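You operate a simulated robot arm through the tools that you are given. There is no shell and no other tool. Be economical: measure what you need, move in short steps, check, and stop when the job is done.

Carry out the task below with a simulated two-armed robot. There is one attempt and no reset: what you move stays moved.

## Task
Put the blue, green, yellow and white wheels on the pegs that bear their grades.

The check looks at the end state, three seconds after you hand in, the way a careful person would. Anything else that was tipped, shoved, dropped, spilled or broken makes it a failure.

## Robot
Two 7-joint arms with fingered hands on one trunk that stands fixed in place. Base frame: the origin is at the foot of the trunk, x ahead of it, y to its left, z up; the work surface is at about z = 90. Readings come in cm, rad, newtons and seconds.
The left shoulder is at [7, 14, 110.8], the right one opposite. With the tool pointing down near the work surface each hand reaches from about 46 to 84 cm from the base axis, measured 20 degrees to its own side. Payload 3.9 kg a hand.
The tool frame of a hand sits at the grasp point between the pads (the TCP): z along the fingers, y along the line on which they close. The tips reach 2.9 cm beyond it. The gripper opens to 10 cm. The gripper's body begins 3.4 cm behind the TCP. The gripper is a hand of 5 fingers: y runs from the thumb to the fingers, the wrist lies at [-1.5, -10.5, -17.7] in the tool frame, and closing takes about 1.5 s.
Orientation is told as [roll, pitch, yaw] about the base's x, y, z axes, in that order, counted from this pose: with the fingers straight down and the wrist toward the robot, the tool's x, y and z point along [0, 1, 0], [1, 0, 0] and [0, 0, -1] of the base frame.

## Interface
- The arms move only by the tool play_rows. It takes "left_series", "right_series" or both (then of equal length, played together; a hand with none holds still); each is text: rows parted by semicolons, each of 6 numbers parted by spaces: the shift along the base's x, y, z in cm, then the turn, a rotation vector about the base's x, y, z in rad. In form: dx dy dz wx wy wz; .... A call has 1 to 10 rows; each row is the pose to reach, as a shift and turn from the pose commanded when the call began. "left_hand" and "right_hand" are, for a hand that has rows, the finger opening in cm, from 0 to 10, set as the call begins (left out, the last holds). Rows are played at 5 a second. More than 5 cm and 0.15 rad between two rows, or a gripper value outside its range, and nothing of the call is played. Where a pose cannot be reached the arm comes as near as it can. A force on the tool above 40 N (or 10 N above the force at the start of the call, whichever is more), or a blocked arm, ends the call early, and 0.2 s more pass. The fingers move at their own pace (about 15.3 cm/s each) and stop on an object; they squeeze with about 28 N. The grip force told is the motor's: it shows also when the fingers shut on nothing. Time passes only in rows, and 0.2 s behind the last, so rows that repeat a pose let the fingers close. It gives the time, the measured TCP pose, the force on the tool (base axes), the opening and the grip force at its end, in the units of the frame above (readings bear some noise), with the torque about the TCP (base axes, N m) and any sound that the robot's microphone picked up.
- Cameras (640 x 400 px; columns grow to the right, rows downward): "scene" is now at [13.18, 2.3, 142.34]; the picture's right is [0.27, -0.96, 0.00], its down [-0.58, -0.16, -0.80] and it looks along [0.77, 0.21, -0.61] (base axes); focal length 306 px, centre (320, 200). "left" rides on the left gripper at [-6.6, -8.6, -12.1] in its tool frame; the picture's right is [-0.76, -0.31, 0.58], its down [0.59, -0.70, 0.40] and it looks along [0.28, 0.64, 0.71] (tool axes); focal length 247 px, centre (320, 200). "right" rides on the right gripper at [6.6, -8.6, -12.1] in its tool frame; the picture's right is [-0.76, 0.31, -0.58], its down [-0.59, -0.70, 0.40] and it looks along [-0.28, 0.64, 0.71] (tool axes); focal length 247 px, centre (320, 200).
- grab_frame(camera): a new picture of that camera. It takes no simulated time.
- raise_lower(by): slides the trunk up (or, below 0, down) by that many cm; the arms and the scene camera ride with it, the base frame stays. It gives what a move gives, with no picture.
- set_grasp(shape, hand): the hand has 5 fingers and takes this shape, open, in about a second: jaw (thumb against the fingers, like two jaws); tri (thumb and two fingers); tip (a fingertip pinch); poke (one finger out to press); point (the index stretched); flat (the hand flat); cup (the hand cupped); fist (a fist). The gripper value then closes the fingers along that shape, each until it touches; the sizes above hold for jaw. It gives what a move gives, with no picture.
- aim_head(pan, tilt): turns the head with the scene camera to pan (to the left, within 1.501 rad either way) and tilt (down, from -0.506 to 1.204), counted from straight ahead of the robot. It gives what a move gives.
- locate(camera, pixels): for up to 12 pixels [column, row] of the newest picture of that camera ("zoom" is the newest enlarged one), the place [x, y, z] in the base frame of the surface seen there, good to about 0.3 cm. It takes no simulated time.
- zoom(camera, box): a new picture of the part [left, top, right, bottom] of that camera's present view, enlarged. It takes no simulated time.
- close_job(): hands the job in; it is judged then, once.

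Keep the steps short. Do not move on a guess: measure, check each grasp and each placing, and mend mistakes. In all there are 80 turns and 44 pictures (those below and enlarged ones count). Leave the grippers open and the arms clear of the work at the hand-in unless told otherwise, and finish with a single line.

The tools are called after "Request:" as name(argument=value, ...) on one line, values as JSON. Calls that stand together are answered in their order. play_rows: Moves the arms, as the interface text tells. Its arguments: {"type":"object","properties":{"left_series":{"type":"string"},"left_hand":{"type":"number"},"right_series":{"type":"string"},"right_hand":{"type":"number"}},"required":[]} The other tools are called the same way: raise_lower (by) slides the trunk up or down; set_grasp (shape, hand) gives the hand a shape; aim_head (pan, tilt) turns the head that bears the scene camera; grab_frame (camera) takes a picture; locate (camera, pixels) gives the place of the surface under pixels of a picture; zoom (camera, box) takes an enlarged picture of a part of a camera's view; close_job () hands the job in.

At the start:

```text
time_s: 0.0
left_ee_pos: [40.43, 42.68, 121.02]
left_ee_rot: [-0.001, 0.001, 0.322]
left_ft_force: [0.2, 0.4, 0.5]
left_wrist_torque: [-0.05, 0.02, 0.01]
left_opening: 10.0
left_gripper_force: 0.1
left_shape: jaw
right_ee_pos: [43.18, -0.07, 123.17]
right_ee_rot: [0.0, -0.001, 0.322]
right_ft_force: [-0.5, -0.4, -0.5]
right_wrist_torque: [0.02, 0.0, -0.02]
right_opening: 9.98
right_gripper_force: 0.0
right_shape: jaw
trunk travel left (down, up): [-75.0, 9.0]
head pan, tilt: [0.271, 0.649]
```

scene: 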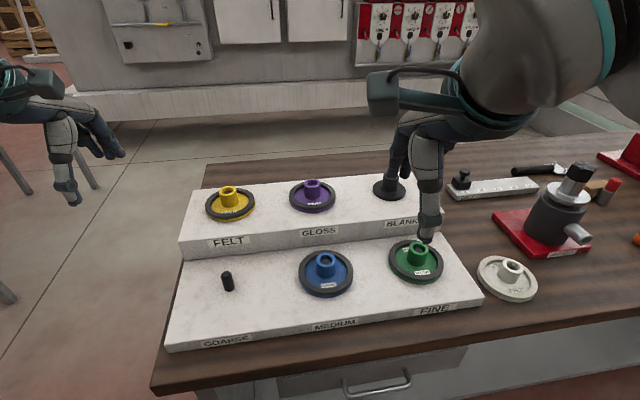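
right: 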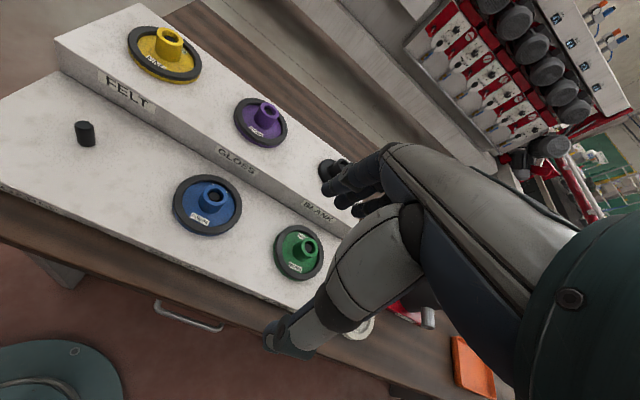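
left: 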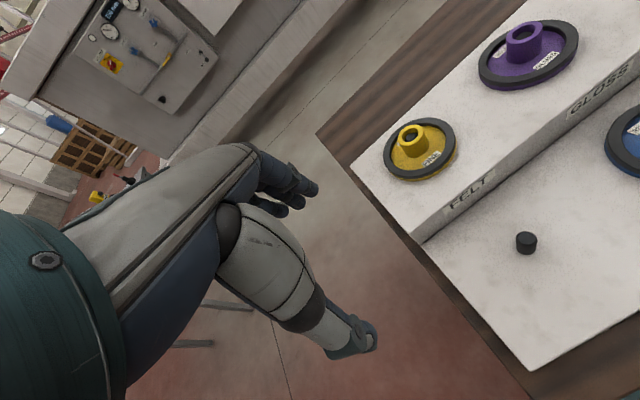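

I see a two-step rack: FELT, GLOSS and BLANK on the upper step, COARSE, MEDIUM and FINE on the lower, plus a white wheel on the bench. I'll enlarge the views to read the labels on the wheels.

Request:
zoom(camera="scene", box=[280, 220, 460, 332])

Request:
zoom(camera="scene", box=[460, 230, 560, 310])

Request:
zoom(camera="left", box=[360, 0, 640, 200])

Request:
zoom(camera="right", box=[160, 80, 340, 290])

```text
3.56 times, centred on (370, 276) of scene
```

zoom: 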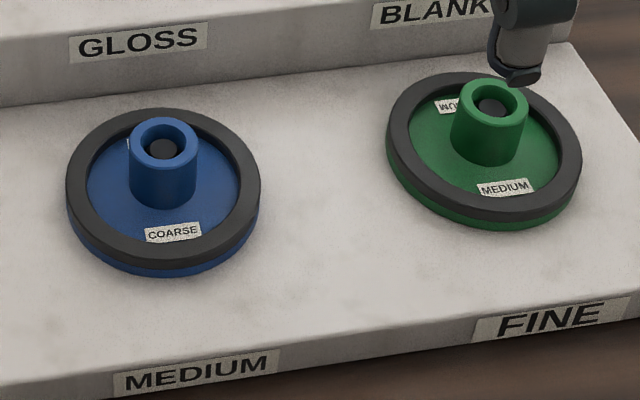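

```text
5.00 times, centred on (510, 270) of scene
```

zoom: 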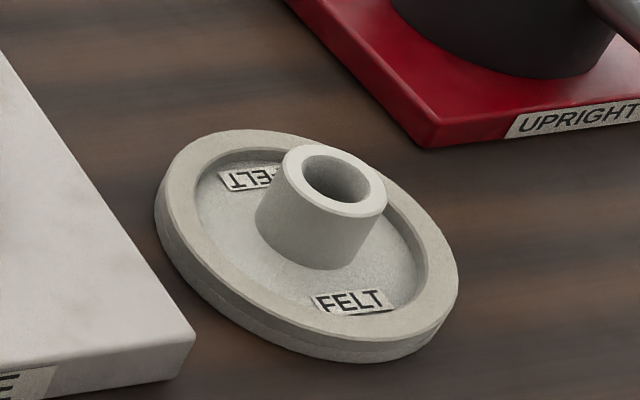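

```text
2.00 times, centred on (500, 100) of left
```

zoom: 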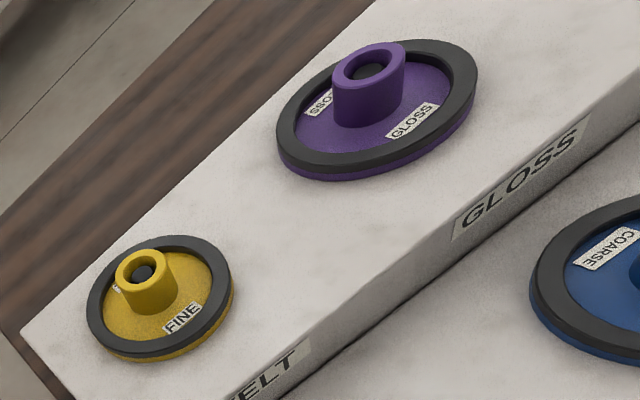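

```text
1.90 times, centred on (250, 185) of right
```

zoom: 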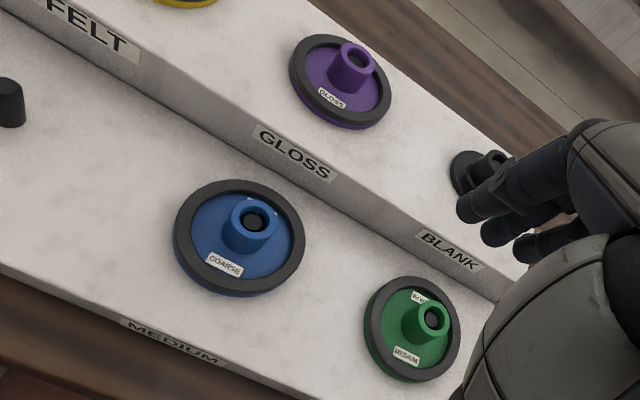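

The grades read: blue = COARSE, green = MEDIUM, yellow = FINE, white = FELT. So the order is blue, green, yellow, white. Next I'll measure the hubs and pegs in the scene picture.

Request:
locate(camera="scene", pixels=[[226, 273], [227, 290], [213, 290], [326, 262], [317, 262], [335, 262], [326, 253], [326, 270], [326, 290], [303, 275], [351, 275], [326, 296]])

Request:
locate(camera="scene", pixels=[[420, 249], [410, 250], [428, 250], [419, 259], [416, 283], [230, 190], [230, 184], [230, 196], [510, 268], [512, 260], [510, 275], [390, 182]])

Request:
zoom(camera="scene", box=[180, 160, 280, 300])

```text
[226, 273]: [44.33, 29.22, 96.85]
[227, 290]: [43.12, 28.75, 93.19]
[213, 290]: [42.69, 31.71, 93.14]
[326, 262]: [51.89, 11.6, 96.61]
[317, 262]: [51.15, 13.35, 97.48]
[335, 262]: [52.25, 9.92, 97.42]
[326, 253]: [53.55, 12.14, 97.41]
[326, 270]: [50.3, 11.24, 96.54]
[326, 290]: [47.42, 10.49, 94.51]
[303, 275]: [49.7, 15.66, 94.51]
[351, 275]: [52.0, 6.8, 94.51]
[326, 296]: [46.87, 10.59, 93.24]
```

```text
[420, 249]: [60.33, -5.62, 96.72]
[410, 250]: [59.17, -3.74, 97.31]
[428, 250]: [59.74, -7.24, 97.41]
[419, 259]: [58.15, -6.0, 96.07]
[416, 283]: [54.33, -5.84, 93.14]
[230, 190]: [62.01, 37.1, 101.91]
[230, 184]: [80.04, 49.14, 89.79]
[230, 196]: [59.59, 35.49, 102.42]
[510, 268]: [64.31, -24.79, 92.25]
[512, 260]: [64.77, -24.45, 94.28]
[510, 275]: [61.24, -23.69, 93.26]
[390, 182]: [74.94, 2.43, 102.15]
```

```text
2.86 times, centred on (230, 230) of scene
```

zoom: 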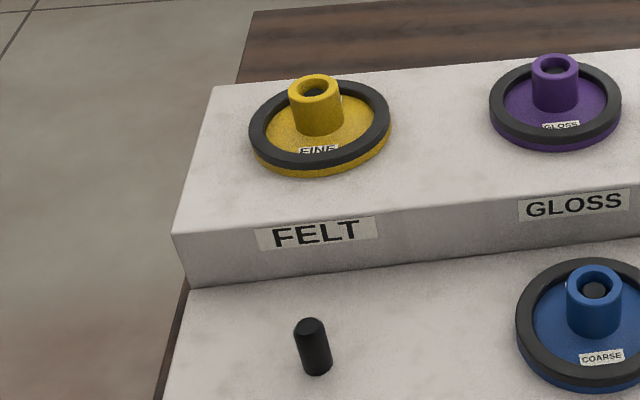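

Readings: the lower pegs are near COARSE (44, 29), MEDIUM (52, 11.7) and FINE (60, -5.7). The lower deck is at z≈93.1 and the hub tops at about 97.4. I'll swing the right arm out to the right and bring the left hand high over the blue hub.

Request:
play_rows(left_series="1.45 -3.9 -1 0 0 0; 2.9 -7.8 -2 0 0 -0.03; 4.35 -11.6 -3 0 0 -0.06; 5.8 -15.5 -4 0 0 -0.09; 7.2 -19.4 -5 0 0 -0.12; 8.7 -23.2 -6 0 0 -0.12; 10.1 -27.1 -7 0 0 -0.12; 11.6 -31 -8 0 0 -0.12; 11.6 -31 -8 0 0 -0.12", right_series="-0.6 -4.4 0 0 0 0; -1.2 -8.8 0 0 0 0; -1.8 -13.2 0 0 0 0; -2.4 -17.6 0 0 0 0; -3 -22 0 0 0 0; -3.6 -26.4 0 0 0 0; -4.2 -30.8 0 0 0 0; -5 -35 0 0 0 0; -5 -38 0 0 0 0", left_hand=10)

Request:
grab_frame(camera="scene")

Request:
grab_frame(camera="left")

```text
time_s: 2.0
left_ee_pos: [52.32, 11.46, 113.06]
left_ee_rot: [-0.005, 0.0, 0.202]
left_ft_force: [0.2, 0.1, -0.7]
left_wrist_torque: [-0.05, 0.02, -0.04]
left_opening: 9.98
left_gripper_force: 0.0
left_shape: jaw
right_ee_pos: [38.47, -16.89, 119.23]
right_ee_rot: [0.001, 0.0, 0.32]
right_ft_force: [-0.7, 0.5, 0.0]
right_wrist_torque: [-0.03, 0.01, 0.02]
right_opening: 10.0
right_gripper_force: 0.1
right_shape: jaw
right hand out of reach, approached as far as the arm can: row 4, 5, 6, 7, 8, 9
trunk travel left (down, up): [-75.0, 9.0]
head pan, tilt: [0.271, 0.649]
```

```text
35 pictures are left
```

scene: 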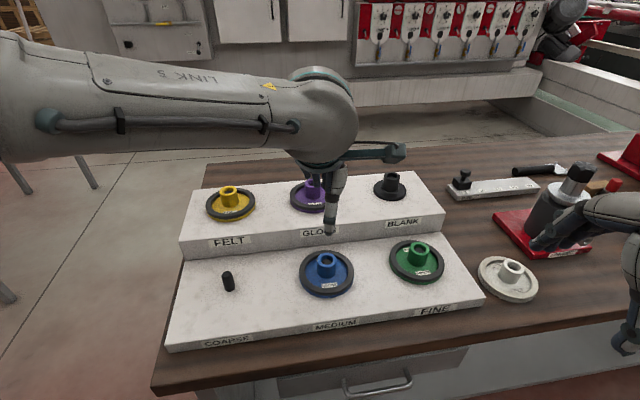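

```text
34 pictures are left
```

left: 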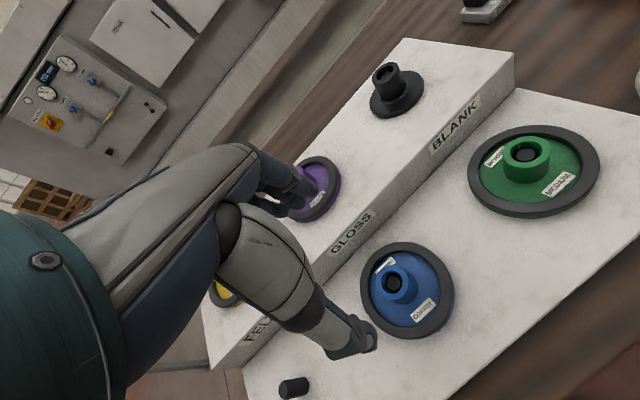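

The left hand hovers over the blue wheel and the pegs show inside the hubs. I'll measure the peg tops and hub rims in the left picture, and the pegs again in the now clearer scene picture.

Request:
locate(camera="left", pixels=[[394, 284], [400, 267], [386, 270], [380, 280], [410, 290], [525, 155], [528, 142], [506, 150], [545, 160], [290, 384], [302, 382], [387, 68]])

Request:
zoom(camera="scene", box=[200, 230, 360, 330])

```text
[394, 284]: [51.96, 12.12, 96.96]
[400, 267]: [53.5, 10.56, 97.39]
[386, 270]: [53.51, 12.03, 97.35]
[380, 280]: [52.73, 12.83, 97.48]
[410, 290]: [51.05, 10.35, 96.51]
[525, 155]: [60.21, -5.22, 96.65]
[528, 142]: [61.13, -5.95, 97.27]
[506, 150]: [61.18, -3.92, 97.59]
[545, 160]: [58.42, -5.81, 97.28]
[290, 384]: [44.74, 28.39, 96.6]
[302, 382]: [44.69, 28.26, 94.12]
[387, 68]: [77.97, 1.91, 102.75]
```

```text
4.00 times, centred on (280, 280) of scene
```

zoom: 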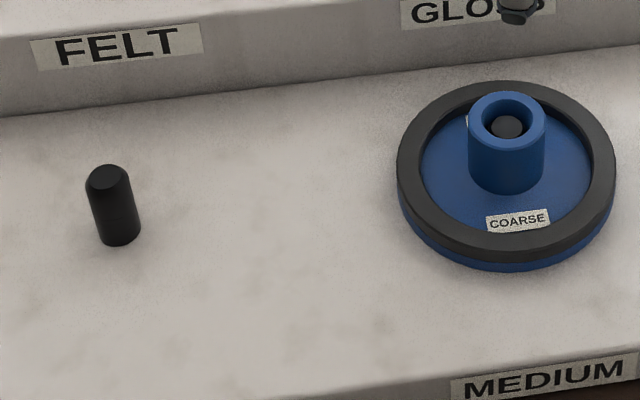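

In this zoom the COARSE peg top is at (108,176) and the peg in the blue hub at (507,127). I'll locate both peg tops and the hub rim edges.

Request:
locate(camera="zoom", pixels=[[102, 176], [108, 172], [114, 176], [108, 182], [120, 244], [500, 126], [514, 126], [507, 120], [507, 133], [474, 118], [540, 118], [507, 96]])

```text
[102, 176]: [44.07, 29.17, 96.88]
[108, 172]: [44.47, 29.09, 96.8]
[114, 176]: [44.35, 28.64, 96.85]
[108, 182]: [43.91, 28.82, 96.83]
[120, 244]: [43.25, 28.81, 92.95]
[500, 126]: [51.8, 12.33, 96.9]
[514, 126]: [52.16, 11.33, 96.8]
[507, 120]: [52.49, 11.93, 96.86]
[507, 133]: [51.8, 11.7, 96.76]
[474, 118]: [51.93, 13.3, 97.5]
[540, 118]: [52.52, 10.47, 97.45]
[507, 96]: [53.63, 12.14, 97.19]
```

Peg offset MEDIUM→COARSE is (-7.86, +17.1) and the hub centre is (52.1, 11.85). I'll align and lower to just above, then check before closing.

Request:
play_rows(left_series="-0.1 0.4 -4 0 0 0; -0.2 0.4 -8 0 0 0; -0.2 0.4 -11 0 0 0; -0.2 0.4 -13.5 0 0 0; -0.2 0.4 -13.5 0 0 0", left_hand=7)

Request:
zoom(camera="scene", box=[240, 170, 440, 310])

Request:
grab_frame(camera="left")

```text
time_s: 3.2
left_ee_pos: [52.11, 12.01, 99.79]
left_ee_rot: [-0.002, -0.001, 0.203]
left_ft_force: [-0.8, 0.3, 0.2]
left_wrist_torque: [-0.03, 0.0, 0.01]
left_opening: 7.04
left_gripper_force: 0.1
left_shape: jaw
right_ee_pos: [38.6, -17.11, 119.27]
right_ee_rot: [0.0, -0.003, 0.318]
right_ft_force: [-0.9, 0.6, 0.8]
right_wrist_torque: [0.02, -0.03, 0.02]
right_opening: 9.98
right_gripper_force: 0.1
right_shape: jaw
trunk travel left (down, up): [-75.0, 9.0]
head pan, tilt: [0.271, 0.649]
```

```text
2.86 times, centred on (340, 240) of scene
```

zoom: 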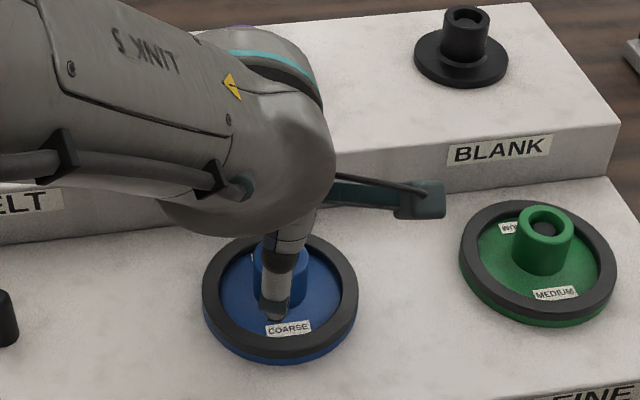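

```text
31 pictures are left
```

left: 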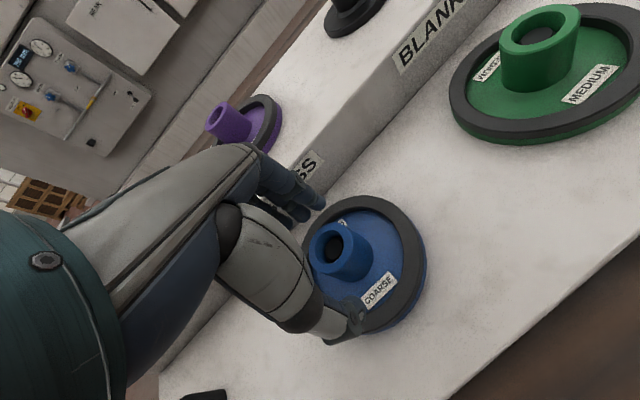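

The hub sits between thumb and fingers. I'll lower 2 cm so the tips reach about z=94.9, shift 0.2 in y, and close.

Request:
play_rows(left_series="0 -0.2 -1 0 0 0; 0 -0.2 -2 0 0 0; 0 -0.2 -2 0 0 0")

Request:
play_rows(left_series="0 0 0 0 0 0; 0 0 0 0 0 0; 0 0 0 0 0 0; 0 0 0 0 0 0; 0 0 0 0 0 0; 0 0 0 0 0 0; 0 0 0 0 0 0; 0 0 0 0 0 0", left_hand=2.5)

Request:
grab_frame(camera="left")

```text
time_s: 4.0
left_ee_pos: [51.93, 11.87, 97.55]
left_ee_rot: [0.001, -0.002, 0.199]
left_ft_force: [-0.7, 0.0, 0.9]
left_wrist_torque: [0.0, 0.06, -0.01]
left_opening: 7.02
left_gripper_force: 0.1
left_shape: jaw
right_ee_pos: [38.5, -17.12, 119.13]
right_ee_rot: [0.001, -0.001, 0.32]
right_ft_force: [0.8, 0.7, 0.6]
right_wrist_torque: [-0.01, -0.03, -0.03]
right_opening: 9.99
right_gripper_force: 0.1
right_shape: jaw
trunk travel left (down, up): [-75.0, 9.0]
head pan, tilt: [0.271, 0.649]
```

```text
time_s: 5.8
left_ee_pos: [52.0, 11.86, 97.55]
left_ee_rot: [-0.001, -0.001, 0.2]
left_ft_force: [-1.1, -0.1, 0.0]
left_wrist_torque: [0.03, -0.02, -0.02]
left_opening: 3.4
left_gripper_force: 27.5
left_shape: jaw
right_ee_pos: [38.54, -17.21, 119.14]
right_ee_rot: [0.004, -0.001, 0.319]
right_ft_force: [0.1, -0.1, 0.5]
right_wrist_torque: [0.04, 0.0, -0.01]
right_opening: 9.97
right_gripper_force: 0.0
right_shape: jaw
trunk travel left (down, up): [-75.0, 9.0]
head pan, tilt: [0.271, 0.649]
```

```text
30 pictures are left
```

left: 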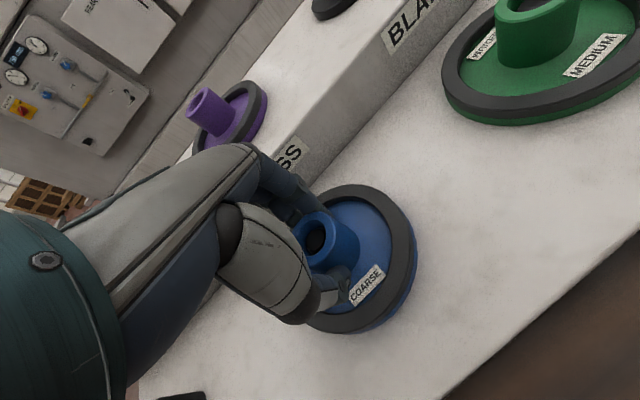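

The grip stopped at 3.4 cm with 27.5 N, so it is on the hub. I'll lift straight up 6 cm.

Request:
play_rows(left_series="0 0 1 0 0 0; 0 0 2.5 0 0 0; 0 0 4.5 0 0 0; 0 0 7 0 0 0; 0 0 7 0 0 0")

Request:
grab_frame(camera="scene")

```text
time_s: 7.0
left_ee_pos: [51.91, 11.64, 104.58]
left_ee_rot: [-0.001, -0.001, 0.201]
left_ft_force: [0.1, -0.7, -3.7]
left_wrist_torque: [0.05, 0.0, -0.02]
left_opening: 3.31
left_gripper_force: 27.8
left_shape: jaw
right_ee_pos: [38.59, -17.22, 119.14]
right_ee_rot: [0.002, 0.002, 0.318]
right_ft_force: [0.6, -0.3, 0.3]
right_wrist_torque: [0.01, 0.0, -0.05]
right_opening: 10.0
right_gripper_force: 0.0
right_shape: jaw
trunk travel left (down, up): [-75.0, 9.0]
head pan, tilt: [0.271, 0.649]
```

```text
29 pictures are left
```

scene: 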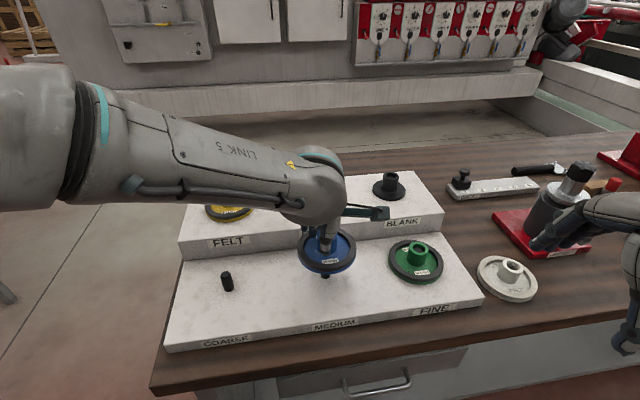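

The wheel is up and level, with the bare MEDIUM peg below it. I'll shift by the peg offset (-7.86, +17.1).

Request:
play_rows(left_series="-1.3 2.85 0 0 0 0; -2.6 5.7 0 0 0 0; -4.6 10 0 0 0 0; -6.6 14.3 0 0 0 0; -7.86 17.1 0 0 0 0; -7.86 17.1 0 0 0 0; -7.86 17.1 0 0 0 0")

Request:
zoom(camera="scene", box=[160, 200, 360, 325])

Request:
grab_frame(camera="left")

```text
time_s: 8.6
left_ee_pos: [43.93, 28.76, 104.99]
left_ee_rot: [0.001, 0.001, 0.199]
left_ft_force: [0.4, -0.3, -2.9]
left_wrist_torque: [0.05, 0.01, -0.02]
left_opening: 3.28
left_gripper_force: 28.0
left_shape: jaw
right_ee_pos: [38.59, -17.14, 119.16]
right_ee_rot: [0.003, -0.001, 0.319]
right_ft_force: [0.3, 0.2, -0.4]
right_wrist_torque: [0.01, 0.0, 0.01]
right_opening: 9.99
right_gripper_force: 0.0
right_shape: jaw
trunk travel left (down, up): [-75.0, 9.0]
head pan, tilt: [0.271, 0.649]
```

```text
3.20 times, centred on (260, 262) of scene
```

zoom: 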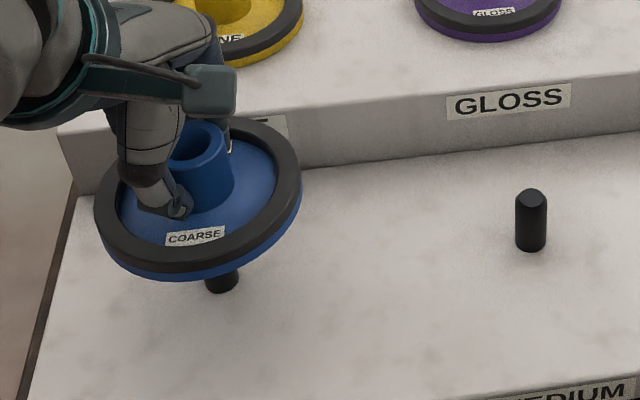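

```text
27 pictures are left
```

left: 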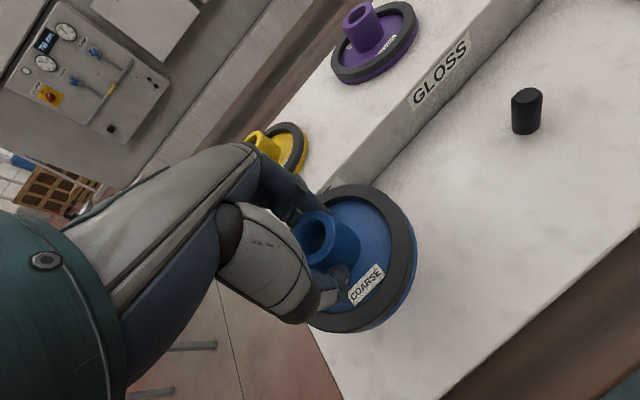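

The wheel hangs over COARSE, with the peg's foot showing at (222,288). I'll check the hub rim against the peg before lowering.

Request:
locate(camera="zoom", pixels=[[219, 140], [204, 126], [176, 140], [183, 128], [194, 163], [214, 155], [222, 290], [209, 285], [237, 285], [530, 193], [530, 200], [530, 250]])

```text
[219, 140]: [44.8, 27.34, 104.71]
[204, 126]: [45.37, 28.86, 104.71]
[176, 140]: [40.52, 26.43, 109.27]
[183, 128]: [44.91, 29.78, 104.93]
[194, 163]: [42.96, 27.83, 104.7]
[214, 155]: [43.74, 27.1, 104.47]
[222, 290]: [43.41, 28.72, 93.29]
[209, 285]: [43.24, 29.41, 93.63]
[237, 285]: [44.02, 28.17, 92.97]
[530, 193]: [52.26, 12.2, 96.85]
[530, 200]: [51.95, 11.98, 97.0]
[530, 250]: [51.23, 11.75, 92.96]
```

The hub centre fits (44.05, 28.65) and the peg (44.2, 28.95). I'll shift (+0.1, +0.25) and lower until the peg tip just enters, watching the force.

Request:
play_rows(left_series="0.1 0.25 -1 0 0 0; 0.1 0.25 -2.5 0 0 0; 0.1 0.25 -3.5 0 0 0; 0.1 0.25 -4 0 0 0; 0.1 0.25 -4.5 0 0 0; 0.1 0.25 -4.5 0 0 0")

Request:
zoom(camera="scene", box=[160, 200, 360, 325])

```text
time_s: 10.0
left_ee_pos: [44.24, 29.15, 100.16]
left_ee_rot: [0.0, 0.001, 0.201]
left_ft_force: [0.0, -0.4, -3.1]
left_wrist_torque: [-0.01, 0.01, 0.0]
left_opening: 3.3
left_gripper_force: 28.2
left_shape: jaw
right_ee_pos: [38.53, -17.06, 119.12]
right_ee_rot: [0.001, -0.001, 0.318]
right_ft_force: [-0.8, -0.3, -0.5]
right_wrist_torque: [0.01, 0.04, 0.0]
right_opening: 9.99
right_gripper_force: 0.1
right_shape: jaw
trunk travel left (down, up): [-75.0, 9.0]
head pan, tilt: [0.271, 0.649]
```

```text
3.20 times, centred on (260, 262) of scene
```

zoom: 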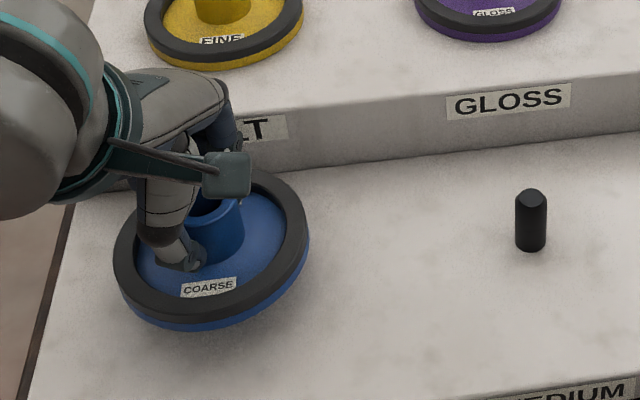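

At z 100.2 the wheel's bottom is 1.2 cm below the peg tip and the force is only the weight, so the peg is in the bore. I'll lower the remaining 2.6 cm.

Request:
play_rows(left_series="0 0 -0.7 0 0 0; 0 0 -1.4 0 0 0; 0 0 -2 0 0 0; 0 0 -2.5 0 0 0; 0 0 -2.5 0 0 0")

Request:
grab_frame(camera="left")

```text
time_s: 11.2
left_ee_pos: [44.11, 29.18, 97.66]
left_ee_rot: [0.0, -0.002, 0.203]
left_ft_force: [0.3, -0.4, 0.6]
left_wrist_torque: [0.02, -0.03, -0.04]
left_opening: 3.33
left_gripper_force: 28.0
left_shape: jaw
right_ee_pos: [38.53, -17.11, 119.21]
right_ee_rot: [0.0, 0.0, 0.32]
right_ft_force: [0.1, 0.4, 0.2]
right_wrist_torque: [0.05, 0.02, -0.02]
right_opening: 9.97
right_gripper_force: 0.0
right_shape: jaw
trunk travel left (down, up): [-75.0, 9.0]
head pan, tilt: [0.271, 0.649]
```

```text
25 pictures are left
```

left: 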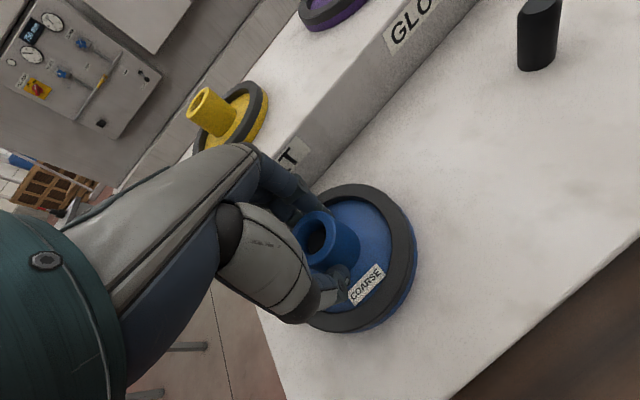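

The weight is off and the height matches a seated wheel. I'll open, wait, and rise.

Request:
play_rows(left_series="0 0 0 0 0 0; 0 0 0 0 0 0; 0 0 0 0 0 0; 0 0 2 0 0 0; 0 0 5 0 0 0; 0 0 9 0 0 0; 0 0 12 0 0 0", left_hand=7)

Request:
play_rows(left_series="2 -4.3 0 0 0 0; 4 -8.6 0 0 0 0; 6 -12.9 0 0 0 0; 8 -17.2 0 0 0 0; 10 -21.5 0 0 0 0; 12 -25.8 0 0 0 0; 14 -30.1 0 0 0 0; 15.8 -34.3 0 0 0 0; 15.8 -34.3 0 0 0 0")

Request:
grab_frame(camera="left")

Request:
grab_frame(camera="scene")

```text
time_s: 12.8
left_ee_pos: [43.9, 29.33, 109.61]
left_ee_rot: [0.0, -0.002, 0.201]
left_ft_force: [-0.5, 0.7, 0.4]
left_wrist_torque: [0.02, -0.01, 0.0]
left_opening: 6.97
left_gripper_force: 0.1
left_shape: jaw
right_ee_pos: [38.51, -17.24, 119.19]
right_ee_rot: [0.0, -0.001, 0.319]
right_ft_force: [0.4, 0.9, 0.1]
right_wrist_torque: [-0.01, 0.01, 0.03]
right_opening: 9.97
right_gripper_force: 0.0
right_shape: jaw
trunk travel left (down, up): [-75.0, 9.0]
head pan, tilt: [0.271, 0.649]
```

```text
time_s: 14.8
left_ee_pos: [59.88, -5.19, 110.3]
left_ee_rot: [-0.011, -0.002, 0.202]
left_ft_force: [0.3, -0.3, 0.3]
left_wrist_torque: [0.02, -0.01, 0.02]
left_opening: 7.0
left_gripper_force: 0.1
left_shape: jaw
right_ee_pos: [38.46, -16.99, 119.16]
right_ee_rot: [0.001, 0.0, 0.318]
right_ft_force: [0.3, 0.0, 0.6]
right_wrist_torque: [-0.03, 0.01, -0.02]
right_opening: 10.0
right_gripper_force: 0.1
right_shape: jaw
trunk travel left (down, up): [-75.0, 9.0]
head pan, tilt: [0.271, 0.649]
```

```text
24 pictures are left
```

left: 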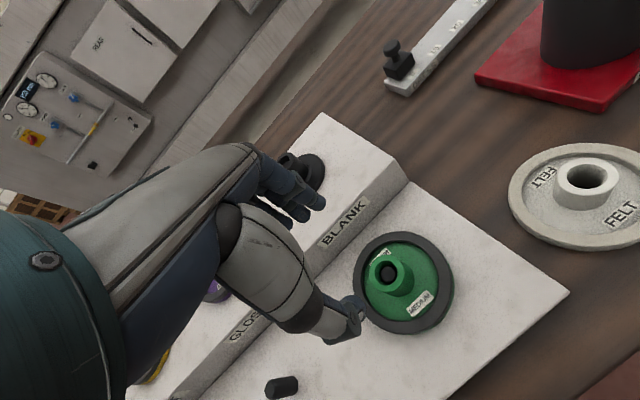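

```text
23 pictures are left
```

scene: 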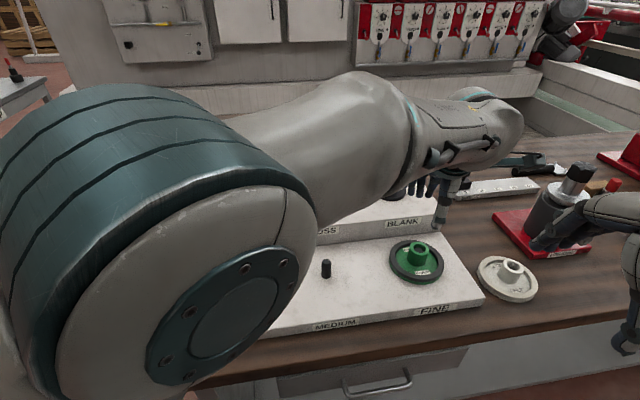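

The hand is over the green wheel. I'll measure its hub and peg, the MEDIUM peg, and the white hub in the left picture.

Request:
locate(camera="left", pixels=[[388, 273], [372, 268], [386, 254], [404, 270], [390, 291], [281, 388], [586, 162], [560, 180], [612, 180], [586, 198], [586, 180], [540, 160]])

Request:
locate(camera="scene", pixels=[[419, 248], [410, 247], [420, 241], [429, 247], [326, 262], [325, 277], [512, 262], [504, 264], [521, 265], [512, 271], [508, 296], [390, 178]])

```text
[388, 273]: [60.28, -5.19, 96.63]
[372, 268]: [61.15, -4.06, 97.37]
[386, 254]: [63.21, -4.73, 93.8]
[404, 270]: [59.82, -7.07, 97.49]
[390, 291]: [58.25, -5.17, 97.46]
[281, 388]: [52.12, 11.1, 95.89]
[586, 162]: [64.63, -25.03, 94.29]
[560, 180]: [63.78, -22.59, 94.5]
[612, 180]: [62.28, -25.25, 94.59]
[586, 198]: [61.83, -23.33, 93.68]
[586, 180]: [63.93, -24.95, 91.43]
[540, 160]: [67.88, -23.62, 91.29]
```

```text
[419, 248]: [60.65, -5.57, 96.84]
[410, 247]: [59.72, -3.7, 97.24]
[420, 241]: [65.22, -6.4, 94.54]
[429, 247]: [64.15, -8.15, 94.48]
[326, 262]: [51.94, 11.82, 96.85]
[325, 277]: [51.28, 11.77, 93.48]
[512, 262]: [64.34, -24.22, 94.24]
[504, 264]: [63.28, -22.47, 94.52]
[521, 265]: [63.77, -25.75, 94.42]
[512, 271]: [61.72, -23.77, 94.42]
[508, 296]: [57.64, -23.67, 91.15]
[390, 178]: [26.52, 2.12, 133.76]
```

The green hub centre is (60.0, -5.4). I'll align with it and lower to grasp height, holding to settle.

Request:
play_rows(left_series="0.1 -0.1 -4 0 0 0; 0.1 -0.15 -8 0 0 0; 0.1 -0.15 -10.5 0 0 0; 0.1 -0.15 -12 0 0 0; 0.1 -0.15 -12 0 0 0; 0.1 -0.15 -12 0 0 0")

Request:
grab_frame(camera="left")

```text
time_s: 16.4
left_ee_pos: [61.58, -3.36, 100.8]
left_ee_rot: [-0.087, 0.001, 0.251]
left_ft_force: [0.1, 0.3, -0.6]
left_wrist_torque: [-0.01, -0.01, 0.02]
left_opening: 6.97
left_gripper_force: 0.1
left_shape: jaw
right_ee_pos: [38.65, -17.15, 119.07]
right_ee_rot: [0.0, -0.001, 0.32]
right_ft_force: [-0.3, -0.1, 0.7]
right_wrist_torque: [0.0, 0.0, 0.0]
right_opening: 9.98
right_gripper_force: 0.0
right_shape: jaw
trunk travel left (down, up): [-75.0, 9.0]
head pan, tilt: [0.271, 0.649]
stopped in row 6 (left hand): the arm was blocked; the commanded pose is now the measured one
```

```text
22 pictures are left
```

left: 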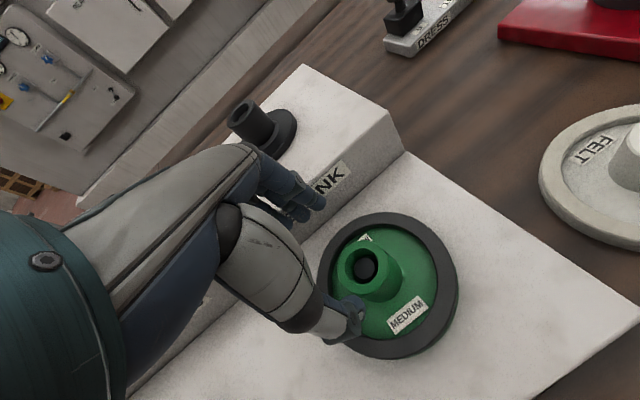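

The left arm ran into a joint limit, blocked at z 100.8 with no contact force. The yaw doesn't suit that side. I'll rise, level the hand, and turn the wrist to yaw about -0.35 so it lines up with the left shoulder.

Request:
play_rows(left_series="0 0 3 0 0 0; -0.5 -0.7 6 0.03 0 -0.12; -1 -1.3 9 0.06 0 -0.24; -1.6 -2 9 0.091 -0.003 -0.36; -1.6 -2 9 0.091 -0.003 -0.48; -1.6 -2 9 0.091 -0.003 -0.6; -1.6 -2 9 0.091 -0.003 -0.6; -1.6 -2 9 0.091 -0.003 -0.6")

```text
time_s: 18.2
left_ee_pos: [59.94, -5.6, 109.76]
left_ee_rot: [0.007, 0.002, -0.356]
left_ft_force: [-1.0, -0.1, -0.2]
left_wrist_torque: [-0.03, -0.01, 0.01]
left_opening: 6.95
left_gripper_force: 0.0
left_shape: jaw
right_ee_pos: [38.47, -17.2, 119.16]
right_ee_rot: [0.003, 0.001, 0.318]
right_ft_force: [0.4, 0.4, -0.4]
right_wrist_torque: [-0.01, -0.01, 0.03]
right_opening: 10.01
right_gripper_force: 0.2
right_shape: jaw
trunk travel left (down, up): [-75.0, 9.0]
head pan, tilt: [0.271, 0.649]
```

The yaw was reached cleanly. I'll lower 8 cm with a small y correction and see whether the arm follows.

Request:
play_rows(left_series="0.05 0.2 -3 0 0 0; 0.05 0.2 -6 0 0 0; 0.05 0.2 -8 0 0 0; 0.05 0.2 -9 0 0 0; 0.05 0.2 -9 0 0 0")

Request:
grab_frame(camera="left")

```text
time_s: 19.4
left_ee_pos: [60.02, -5.45, 100.56]
left_ee_rot: [0.008, 0.004, -0.352]
left_ft_force: [-0.3, 0.1, -0.7]
left_wrist_torque: [0.0, -0.02, -0.02]
left_opening: 6.98
left_gripper_force: 0.0
left_shape: jaw
right_ee_pos: [38.53, -17.18, 119.16]
right_ee_rot: [0.002, -0.002, 0.319]
right_ft_force: [-0.3, -0.4, 0.6]
right_wrist_torque: [0.04, -0.02, 0.01]
right_opening: 9.99
right_gripper_force: 0.1
right_shape: jaw
trunk travel left (down, up): [-75.0, 9.0]
head pan, tilt: [0.271, 0.649]
```

```text
21 pictures are left
```

left: 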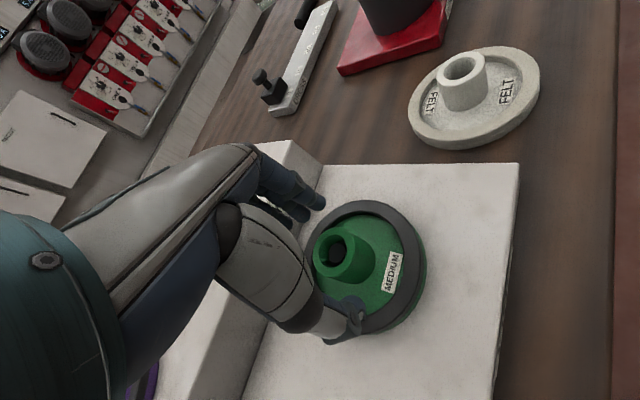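

It tracks well and the hub lies between thumb and fingers. I'll lower 2.9 cm and close.

Request:
play_rows(left_series="0 0 -1.5 0 0 0; 0 0 -2.5 0 0 0; 0 0 -2.9 0 0 0; 0 0 -2.9 0 0 0")

Request:
play_rows(left_series="0 0 0 0 0 0; 0 0 0 0 0 0; 0 0 0 0 0 0; 0 0 0 0 0 0; 0 0 0 0 0 0; 0 0 0 0 0 0; 0 0 0 0 0 0; 0 0 0 0 0 0", left_hand=2.5)

Request:
play_rows(left_series="0 0 1 0 0 0; 0 0 2.5 0 0 0; 0 0 4.5 0 0 0; 0 0 7 0 0 0; 0 0 7 0 0 0; 0 0 7 0 0 0")

```text
time_s: 20.4
left_ee_pos: [59.93, -5.3, 97.75]
left_ee_rot: [0.007, 0.004, -0.355]
left_ft_force: [-0.8, 0.4, -0.2]
left_wrist_torque: [0.01, -0.01, 0.0]
left_opening: 6.98
left_gripper_force: 0.1
left_shape: jaw
right_ee_pos: [38.61, -17.14, 119.22]
right_ee_rot: [0.0, -0.001, 0.319]
right_ft_force: [-0.8, -0.5, 0.4]
right_wrist_torque: [0.0, -0.01, -0.02]
right_opening: 9.98
right_gripper_force: 0.1
right_shape: jaw
trunk travel left (down, up): [-75.0, 9.0]
head pan, tilt: [0.271, 0.649]
```

```text
time_s: 22.2
left_ee_pos: [59.95, -5.45, 97.87]
left_ee_rot: [0.006, 0.004, -0.353]
left_ft_force: [0.2, -1.3, 0.0]
left_wrist_torque: [-0.02, -0.04, -0.01]
left_opening: 2.9
left_gripper_force: 27.3
left_shape: jaw
right_ee_pos: [38.6, -17.15, 119.17]
right_ee_rot: [0.003, 0.0, 0.319]
right_ft_force: [0.8, -0.4, -0.2]
right_wrist_torque: [-0.02, 0.01, 0.01]
right_opening: 10.02
right_gripper_force: 0.0
right_shape: jaw
trunk travel left (down, up): [-75.0, 9.0]
head pan, tilt: [0.271, 0.649]
```

```text
time_s: 23.6
left_ee_pos: [60.1, -5.41, 104.64]
left_ee_rot: [0.007, 0.004, -0.353]
left_ft_force: [-0.3, 0.1, -3.4]
left_wrist_torque: [0.0, 0.03, 0.04]
left_opening: 2.88
left_gripper_force: 28.2
left_shape: jaw
right_ee_pos: [38.58, -17.18, 119.2]
right_ee_rot: [0.002, -0.002, 0.318]
right_ft_force: [0.6, -0.5, -1.3]
right_wrist_torque: [0.02, -0.01, 0.03]
right_opening: 10.01
right_gripper_force: 0.2
right_shape: jaw
trunk travel left (down, up): [-75.0, 9.0]
head pan, tilt: [0.271, 0.649]
```

The green wheel is held, with 3.4 N of weight. I'll move by (-7.9, +17.2) to above MEDIUM.

Request:
play_rows(left_series="-1.3 2.85 0 0 0 0; -2.6 5.7 0 0 0 0; -4.6 10 0 0 0 0; -6.6 14.3 0 0 0 0; -7.9 17.2 0 0 0 0; -7.9 17.2 0 0 0 0; -7.9 17.2 0 0 0 0")

Request:
zoom(camera="scene", box=[240, 200, 440, 325])

Request:
grab_frame(camera="left")

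```text
time_s: 25.2
left_ee_pos: [52.45, 11.85, 104.51]
left_ee_rot: [0.007, 0.003, -0.352]
left_ft_force: [-0.7, 0.5, -3.9]
left_wrist_torque: [-0.01, -0.01, -0.01]
left_opening: 2.87
left_gripper_force: 27.4
left_shape: jaw
right_ee_pos: [38.49, -17.34, 119.16]
right_ee_rot: [0.003, 0.001, 0.319]
right_ft_force: [0.3, 1.3, 0.3]
right_wrist_torque: [0.01, 0.0, 0.01]
right_opening: 10.0
right_gripper_force: 0.0
right_shape: jaw
trunk travel left (down, up): [-75.0, 9.0]
head pan, tilt: [0.271, 0.649]
```

```text
3.20 times, centred on (340, 262) of scene
```

zoom: 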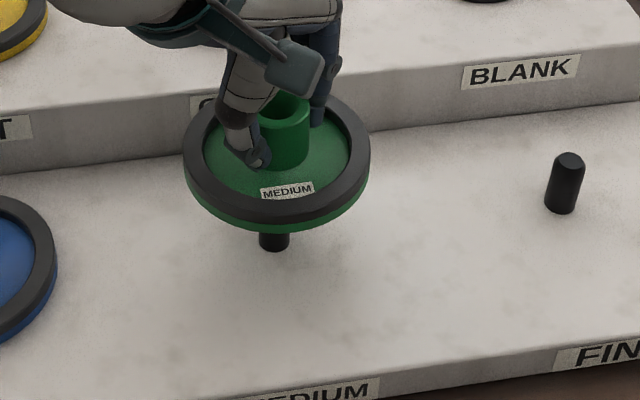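

```text
19 pictures are left
```

left: 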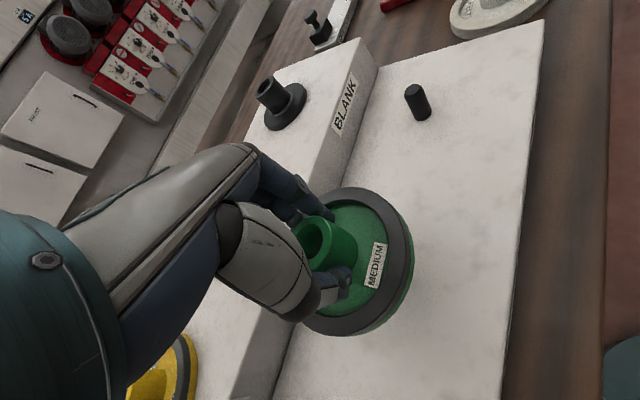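

The wheel hovers over MEDIUM with the peg foot at (274,245). I'll check the wheel against the peg.

Request:
locate(camera="zoom", pixels=[[308, 110], [285, 122], [266, 117], [304, 98], [196, 185], [360, 175], [275, 212], [340, 118], [264, 246], [286, 246], [570, 156], [275, 249]])

```text
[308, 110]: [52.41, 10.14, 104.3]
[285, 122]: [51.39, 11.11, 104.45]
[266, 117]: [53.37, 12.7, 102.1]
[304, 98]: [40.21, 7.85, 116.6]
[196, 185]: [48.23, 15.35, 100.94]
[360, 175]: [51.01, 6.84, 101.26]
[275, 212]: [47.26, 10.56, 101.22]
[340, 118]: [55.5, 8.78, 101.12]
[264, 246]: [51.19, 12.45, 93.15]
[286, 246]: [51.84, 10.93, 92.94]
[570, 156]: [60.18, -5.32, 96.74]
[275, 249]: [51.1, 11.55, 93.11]
```

The hub top projects within about 0.2 cm of the peg axis, slightly far in x. I'll shift (-0.2, +0.05), lower until the peg tip enters, and watch the force.

Request:
play_rows(left_series="-0.2 0.05 -1 0 0 0; -0.2 0.05 -2.5 0 0 0; -0.2 0.05 -3.5 0 0 0; -0.2 0.05 -4 0 0 0; -0.2 0.05 -4.5 0 0 0; -0.2 0.05 -4.5 0 0 0")

```text
time_s: 26.6
left_ee_pos: [51.98, 11.9, 100.13]
left_ee_rot: [0.008, 0.003, -0.351]
left_ft_force: [1.0, -1.8, -3.2]
left_wrist_torque: [-0.08, -0.03, -0.01]
left_opening: 2.88
left_gripper_force: 28.1
left_shape: jaw
right_ee_pos: [38.6, -17.27, 119.07]
right_ee_rot: [0.003, 0.0, 0.318]
right_ft_force: [0.8, -0.7, 0.9]
right_wrist_torque: [-0.03, 0.01, 0.02]
right_opening: 10.01
right_gripper_force: 0.0
right_shape: jaw
trunk travel left (down, up): [-75.0, 9.0]
head pan, tilt: [0.271, 0.649]
```

The peg is in the bore, with a slight side force of -1.8 N in y. I'll ease y by -0.1 and lower the remaining distance.

Request:
play_rows(left_series="0.05 -0.1 -0.7 0 0 0; 0.05 -0.1 -1.4 0 0 0; 0.05 -0.1 -2 0 0 0; 0.05 -0.1 -2.45 0 0 0; 0.05 -0.1 -2.45 0 0 0")

Request:
grab_frame(camera="left")

```text
time_s: 27.8
left_ee_pos: [51.96, 11.68, 97.67]
left_ee_rot: [0.006, 0.005, -0.352]
left_ft_force: [0.0, -0.4, -1.5]
left_wrist_torque: [0.03, -0.04, -0.01]
left_opening: 2.86
left_gripper_force: 28.4
left_shape: jaw
right_ee_pos: [38.55, -17.13, 119.2]
right_ee_rot: [0.003, 0.0, 0.32]
right_ft_force: [0.1, 0.0, -0.2]
right_wrist_torque: [0.01, 0.0, -0.01]
right_opening: 10.0
right_gripper_force: 0.0
right_shape: jaw
trunk travel left (down, up): [-75.0, 9.0]
head pan, tilt: [0.271, 0.649]
```

```text
18 pictures are left
```

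left: 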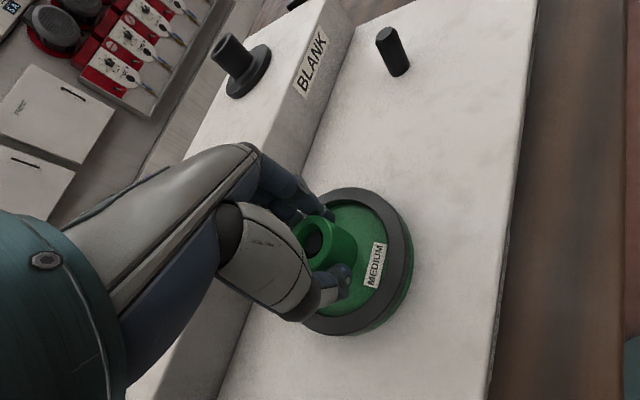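

It is seated: the height matches and the weight is nearly off. I'll release, rise well above the upper deck, and head for the yellow wheel, turning yaw to about 0.

Request:
play_rows(left_series="0 0 0 0 0 0; 0 0 0 0 0 0; 0 0 0 0 0 0; 0 0 2 0 0 0; 0 0 5 0 0 0; 0 0 9 0 0 0; 0 0 13 0 0 0; 0 0 17 0 0 0", left_hand=7)

Request:
play_rows(left_series="1.4 4.1 0 0 0 0.06; 2.8 8.2 0 0 0 0.12; 4.2 12.3 0 0 0 0.18; 5.6 16.4 0 0 0 0.24; 7 20.5 0 0 0 0.3; 8.4 24.4 0 0 0 0.35; 8.4 24.4 0 0 0 0.35; 8.4 24.4 0 0 0 0.35")

Request:
grab_frame(camera="left")

Request:
grab_frame(camera="scene")

```text
time_s: 29.6
left_ee_pos: [51.64, 11.75, 114.51]
left_ee_rot: [0.006, 0.001, -0.354]
left_ft_force: [0.8, 0.1, 0.0]
left_wrist_torque: [0.01, 0.0, 0.02]
left_opening: 6.95
left_gripper_force: 0.0
left_shape: jaw
right_ee_pos: [38.44, -17.19, 119.08]
right_ee_rot: [0.002, 0.0, 0.32]
right_ft_force: [-0.6, 0.0, -0.2]
right_wrist_torque: [0.01, 0.01, 0.01]
right_opening: 10.02
right_gripper_force: 0.0
right_shape: jaw
trunk travel left (down, up): [-75.0, 9.0]
head pan, tilt: [0.271, 0.649]
```

```text
time_s: 31.4
left_ee_pos: [60.42, 35.87, 114.8]
left_ee_rot: [0.008, 0.003, -0.003]
left_ft_force: [0.3, -0.2, 0.4]
left_wrist_torque: [0.01, -0.02, 0.01]
left_opening: 6.97
left_gripper_force: 0.1
left_shape: jaw
right_ee_pos: [38.5, -17.13, 119.22]
right_ee_rot: [0.002, -0.003, 0.318]
right_ft_force: [0.1, -0.5, 0.2]
right_wrist_torque: [0.0, 0.01, 0.01]
right_opening: 10.0
right_gripper_force: 0.1
right_shape: jaw
trunk travel left (down, up): [-75.0, 9.0]
head pan, tilt: [0.271, 0.649]
```

```text
17 pictures are left
```

left: 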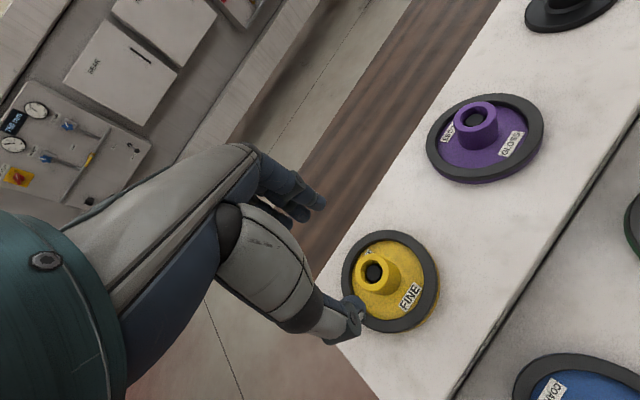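

```text
16 pictures are left
```

scene: 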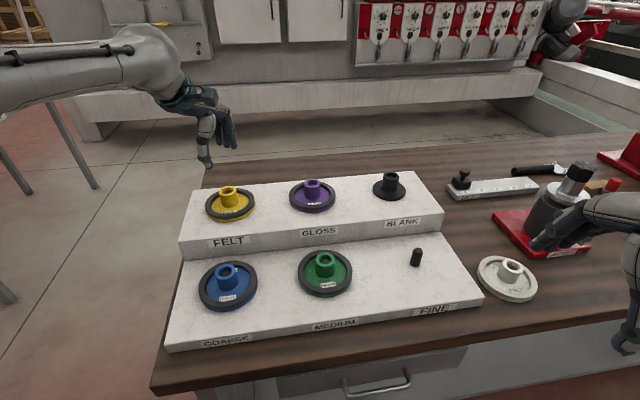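

Blue and green sit well on COARSE and MEDIUM. Now I'll measure the yellow hub and its peg, the purple peg for spacing, and the FINE peg.

Request:
locate(camera="left", pixels=[[373, 272], [360, 268], [372, 257], [389, 268], [376, 287], [476, 118], [460, 113], [494, 117], [478, 103], [478, 131]])

Request:
locate(camera="scene", pixels=[[229, 190], [221, 190], [238, 190], [229, 195], [312, 184], [312, 190], [416, 250], [416, 253], [417, 264], [388, 176]])

```text
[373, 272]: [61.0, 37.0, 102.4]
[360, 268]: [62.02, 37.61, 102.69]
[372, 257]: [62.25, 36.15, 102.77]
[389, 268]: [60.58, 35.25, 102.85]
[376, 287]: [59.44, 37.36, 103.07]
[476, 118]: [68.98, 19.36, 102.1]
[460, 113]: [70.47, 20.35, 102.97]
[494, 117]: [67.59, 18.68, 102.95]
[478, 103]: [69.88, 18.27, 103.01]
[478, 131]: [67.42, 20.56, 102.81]
```

```text
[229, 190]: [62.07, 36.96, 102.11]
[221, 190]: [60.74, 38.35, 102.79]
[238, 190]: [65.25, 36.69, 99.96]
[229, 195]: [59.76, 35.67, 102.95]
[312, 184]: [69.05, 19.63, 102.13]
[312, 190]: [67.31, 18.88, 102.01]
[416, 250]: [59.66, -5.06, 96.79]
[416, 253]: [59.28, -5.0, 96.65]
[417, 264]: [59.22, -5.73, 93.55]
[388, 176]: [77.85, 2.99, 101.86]
```

The yellow hub centre is (61.05, 36.7) and its top is z≈102.85, so the grasp height is about 103.0. I'll align and go down to 105.5.

Request:
play_rows(left_series="0.6 0.8 -3 0 0 0; 0.6 0.8 -6 0 0 0; 0.6 0.8 -8.5 0 0 0; 0.6 0.8 -9.3 0 0 0; 0.6 0.8 -9.3 0 0 0")

Request:
grab_frame(camera="left")

```text
time_s: 32.6
left_ee_pos: [61.1, 36.96, 105.4]
left_ee_rot: [0.009, 0.004, -0.003]
left_ft_force: [-0.4, 0.4, 0.9]
left_wrist_torque: [0.01, -0.03, 0.0]
left_opening: 6.96
left_gripper_force: 0.0
left_shape: jaw
right_ee_pos: [38.57, -17.13, 119.13]
right_ee_rot: [0.003, -0.002, 0.32]
right_ft_force: [0.2, -0.7, 0.3]
right_wrist_torque: [0.03, -0.02, -0.02]
right_opening: 9.98
right_gripper_force: 0.0
right_shape: jaw
trunk travel left (down, up): [-75.0, 9.0]
head pan, tilt: [0.271, 0.649]
```

```text
15 pictures are left
```

left: 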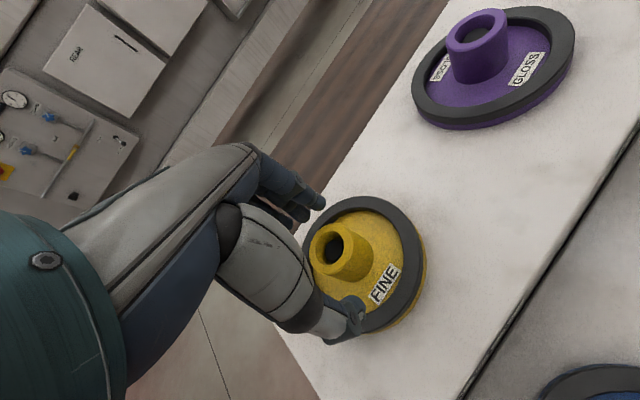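

Same picture as the two good grasps, with the hub at (337,250). I'll lower 2.4, close and lift.

Request:
play_rows(left_series="0 -0.15 -1.2 0 0 0; 0 -0.15 -2.4 0 0 0; 0 -0.15 -2.4 0 0 0")

Request:
play_rows(left_series="0 0 0 0 0 0; 0 0 0 0 0 0; 0 0 0 0 0 0; 0 0 0 0 0 0; 0 0 0 0 0 0; 0 0 0 0 0 0; 0 0 0 0 0 0; 0 0 0 0 0 0", left_hand=2.5)

Request:
play_rows(left_series="0 0 1 0 0 0; 0 0 2.5 0 0 0; 0 0 4.5 0 0 0; 0 0 7 0 0 0; 0 0 9 0 0 0; 0 0 9 0 0 0")

```text
time_s: 33.4
left_ee_pos: [60.97, 36.71, 102.99]
left_ee_rot: [0.006, 0.001, -0.003]
left_ft_force: [0.5, 0.5, 1.6]
left_wrist_torque: [0.0, 0.09, 0.02]
left_opening: 6.97
left_gripper_force: 0.1
left_shape: jaw
right_ee_pos: [38.48, -17.17, 119.2]
right_ee_rot: [0.002, -0.003, 0.319]
right_ft_force: [0.6, -0.8, -0.2]
right_wrist_torque: [0.01, -0.03, -0.02]
right_opening: 9.98
right_gripper_force: 0.0
right_shape: jaw
trunk travel left (down, up): [-75.0, 9.0]
head pan, tilt: [0.271, 0.649]
```

```text
time_s: 35.2
left_ee_pos: [60.99, 36.77, 103.1]
left_ee_rot: [0.007, 0.004, -0.004]
left_ft_force: [-0.6, -0.6, 0.1]
left_wrist_torque: [-0.02, -0.03, 0.06]
left_opening: 3.1
left_gripper_force: 28.0
left_shape: jaw
right_ee_pos: [38.62, -17.2, 119.17]
right_ee_rot: [0.002, -0.002, 0.319]
right_ft_force: [-1.0, -0.3, 0.5]
right_wrist_torque: [-0.01, 0.0, 0.02]
right_opening: 9.97
right_gripper_force: 0.1
right_shape: jaw
trunk travel left (down, up): [-75.0, 9.0]
head pan, tilt: [0.271, 0.649]
```

```text
time_s: 36.6
left_ee_pos: [60.9, 36.9, 112.19]
left_ee_rot: [0.007, 0.005, -0.005]
left_ft_force: [0.1, 0.2, -4.0]
left_wrist_torque: [-0.03, 0.01, -0.01]
left_opening: 3.06
left_gripper_force: 28.1
left_shape: jaw
right_ee_pos: [38.53, -17.12, 119.21]
right_ee_rot: [0.002, -0.001, 0.32]
right_ft_force: [0.3, 0.1, 0.8]
right_wrist_torque: [-0.02, 0.01, 0.01]
right_opening: 9.99
right_gripper_force: 0.1
right_shape: jaw
trunk travel left (down, up): [-75.0, 9.0]
head pan, tilt: [0.271, 0.649]
```

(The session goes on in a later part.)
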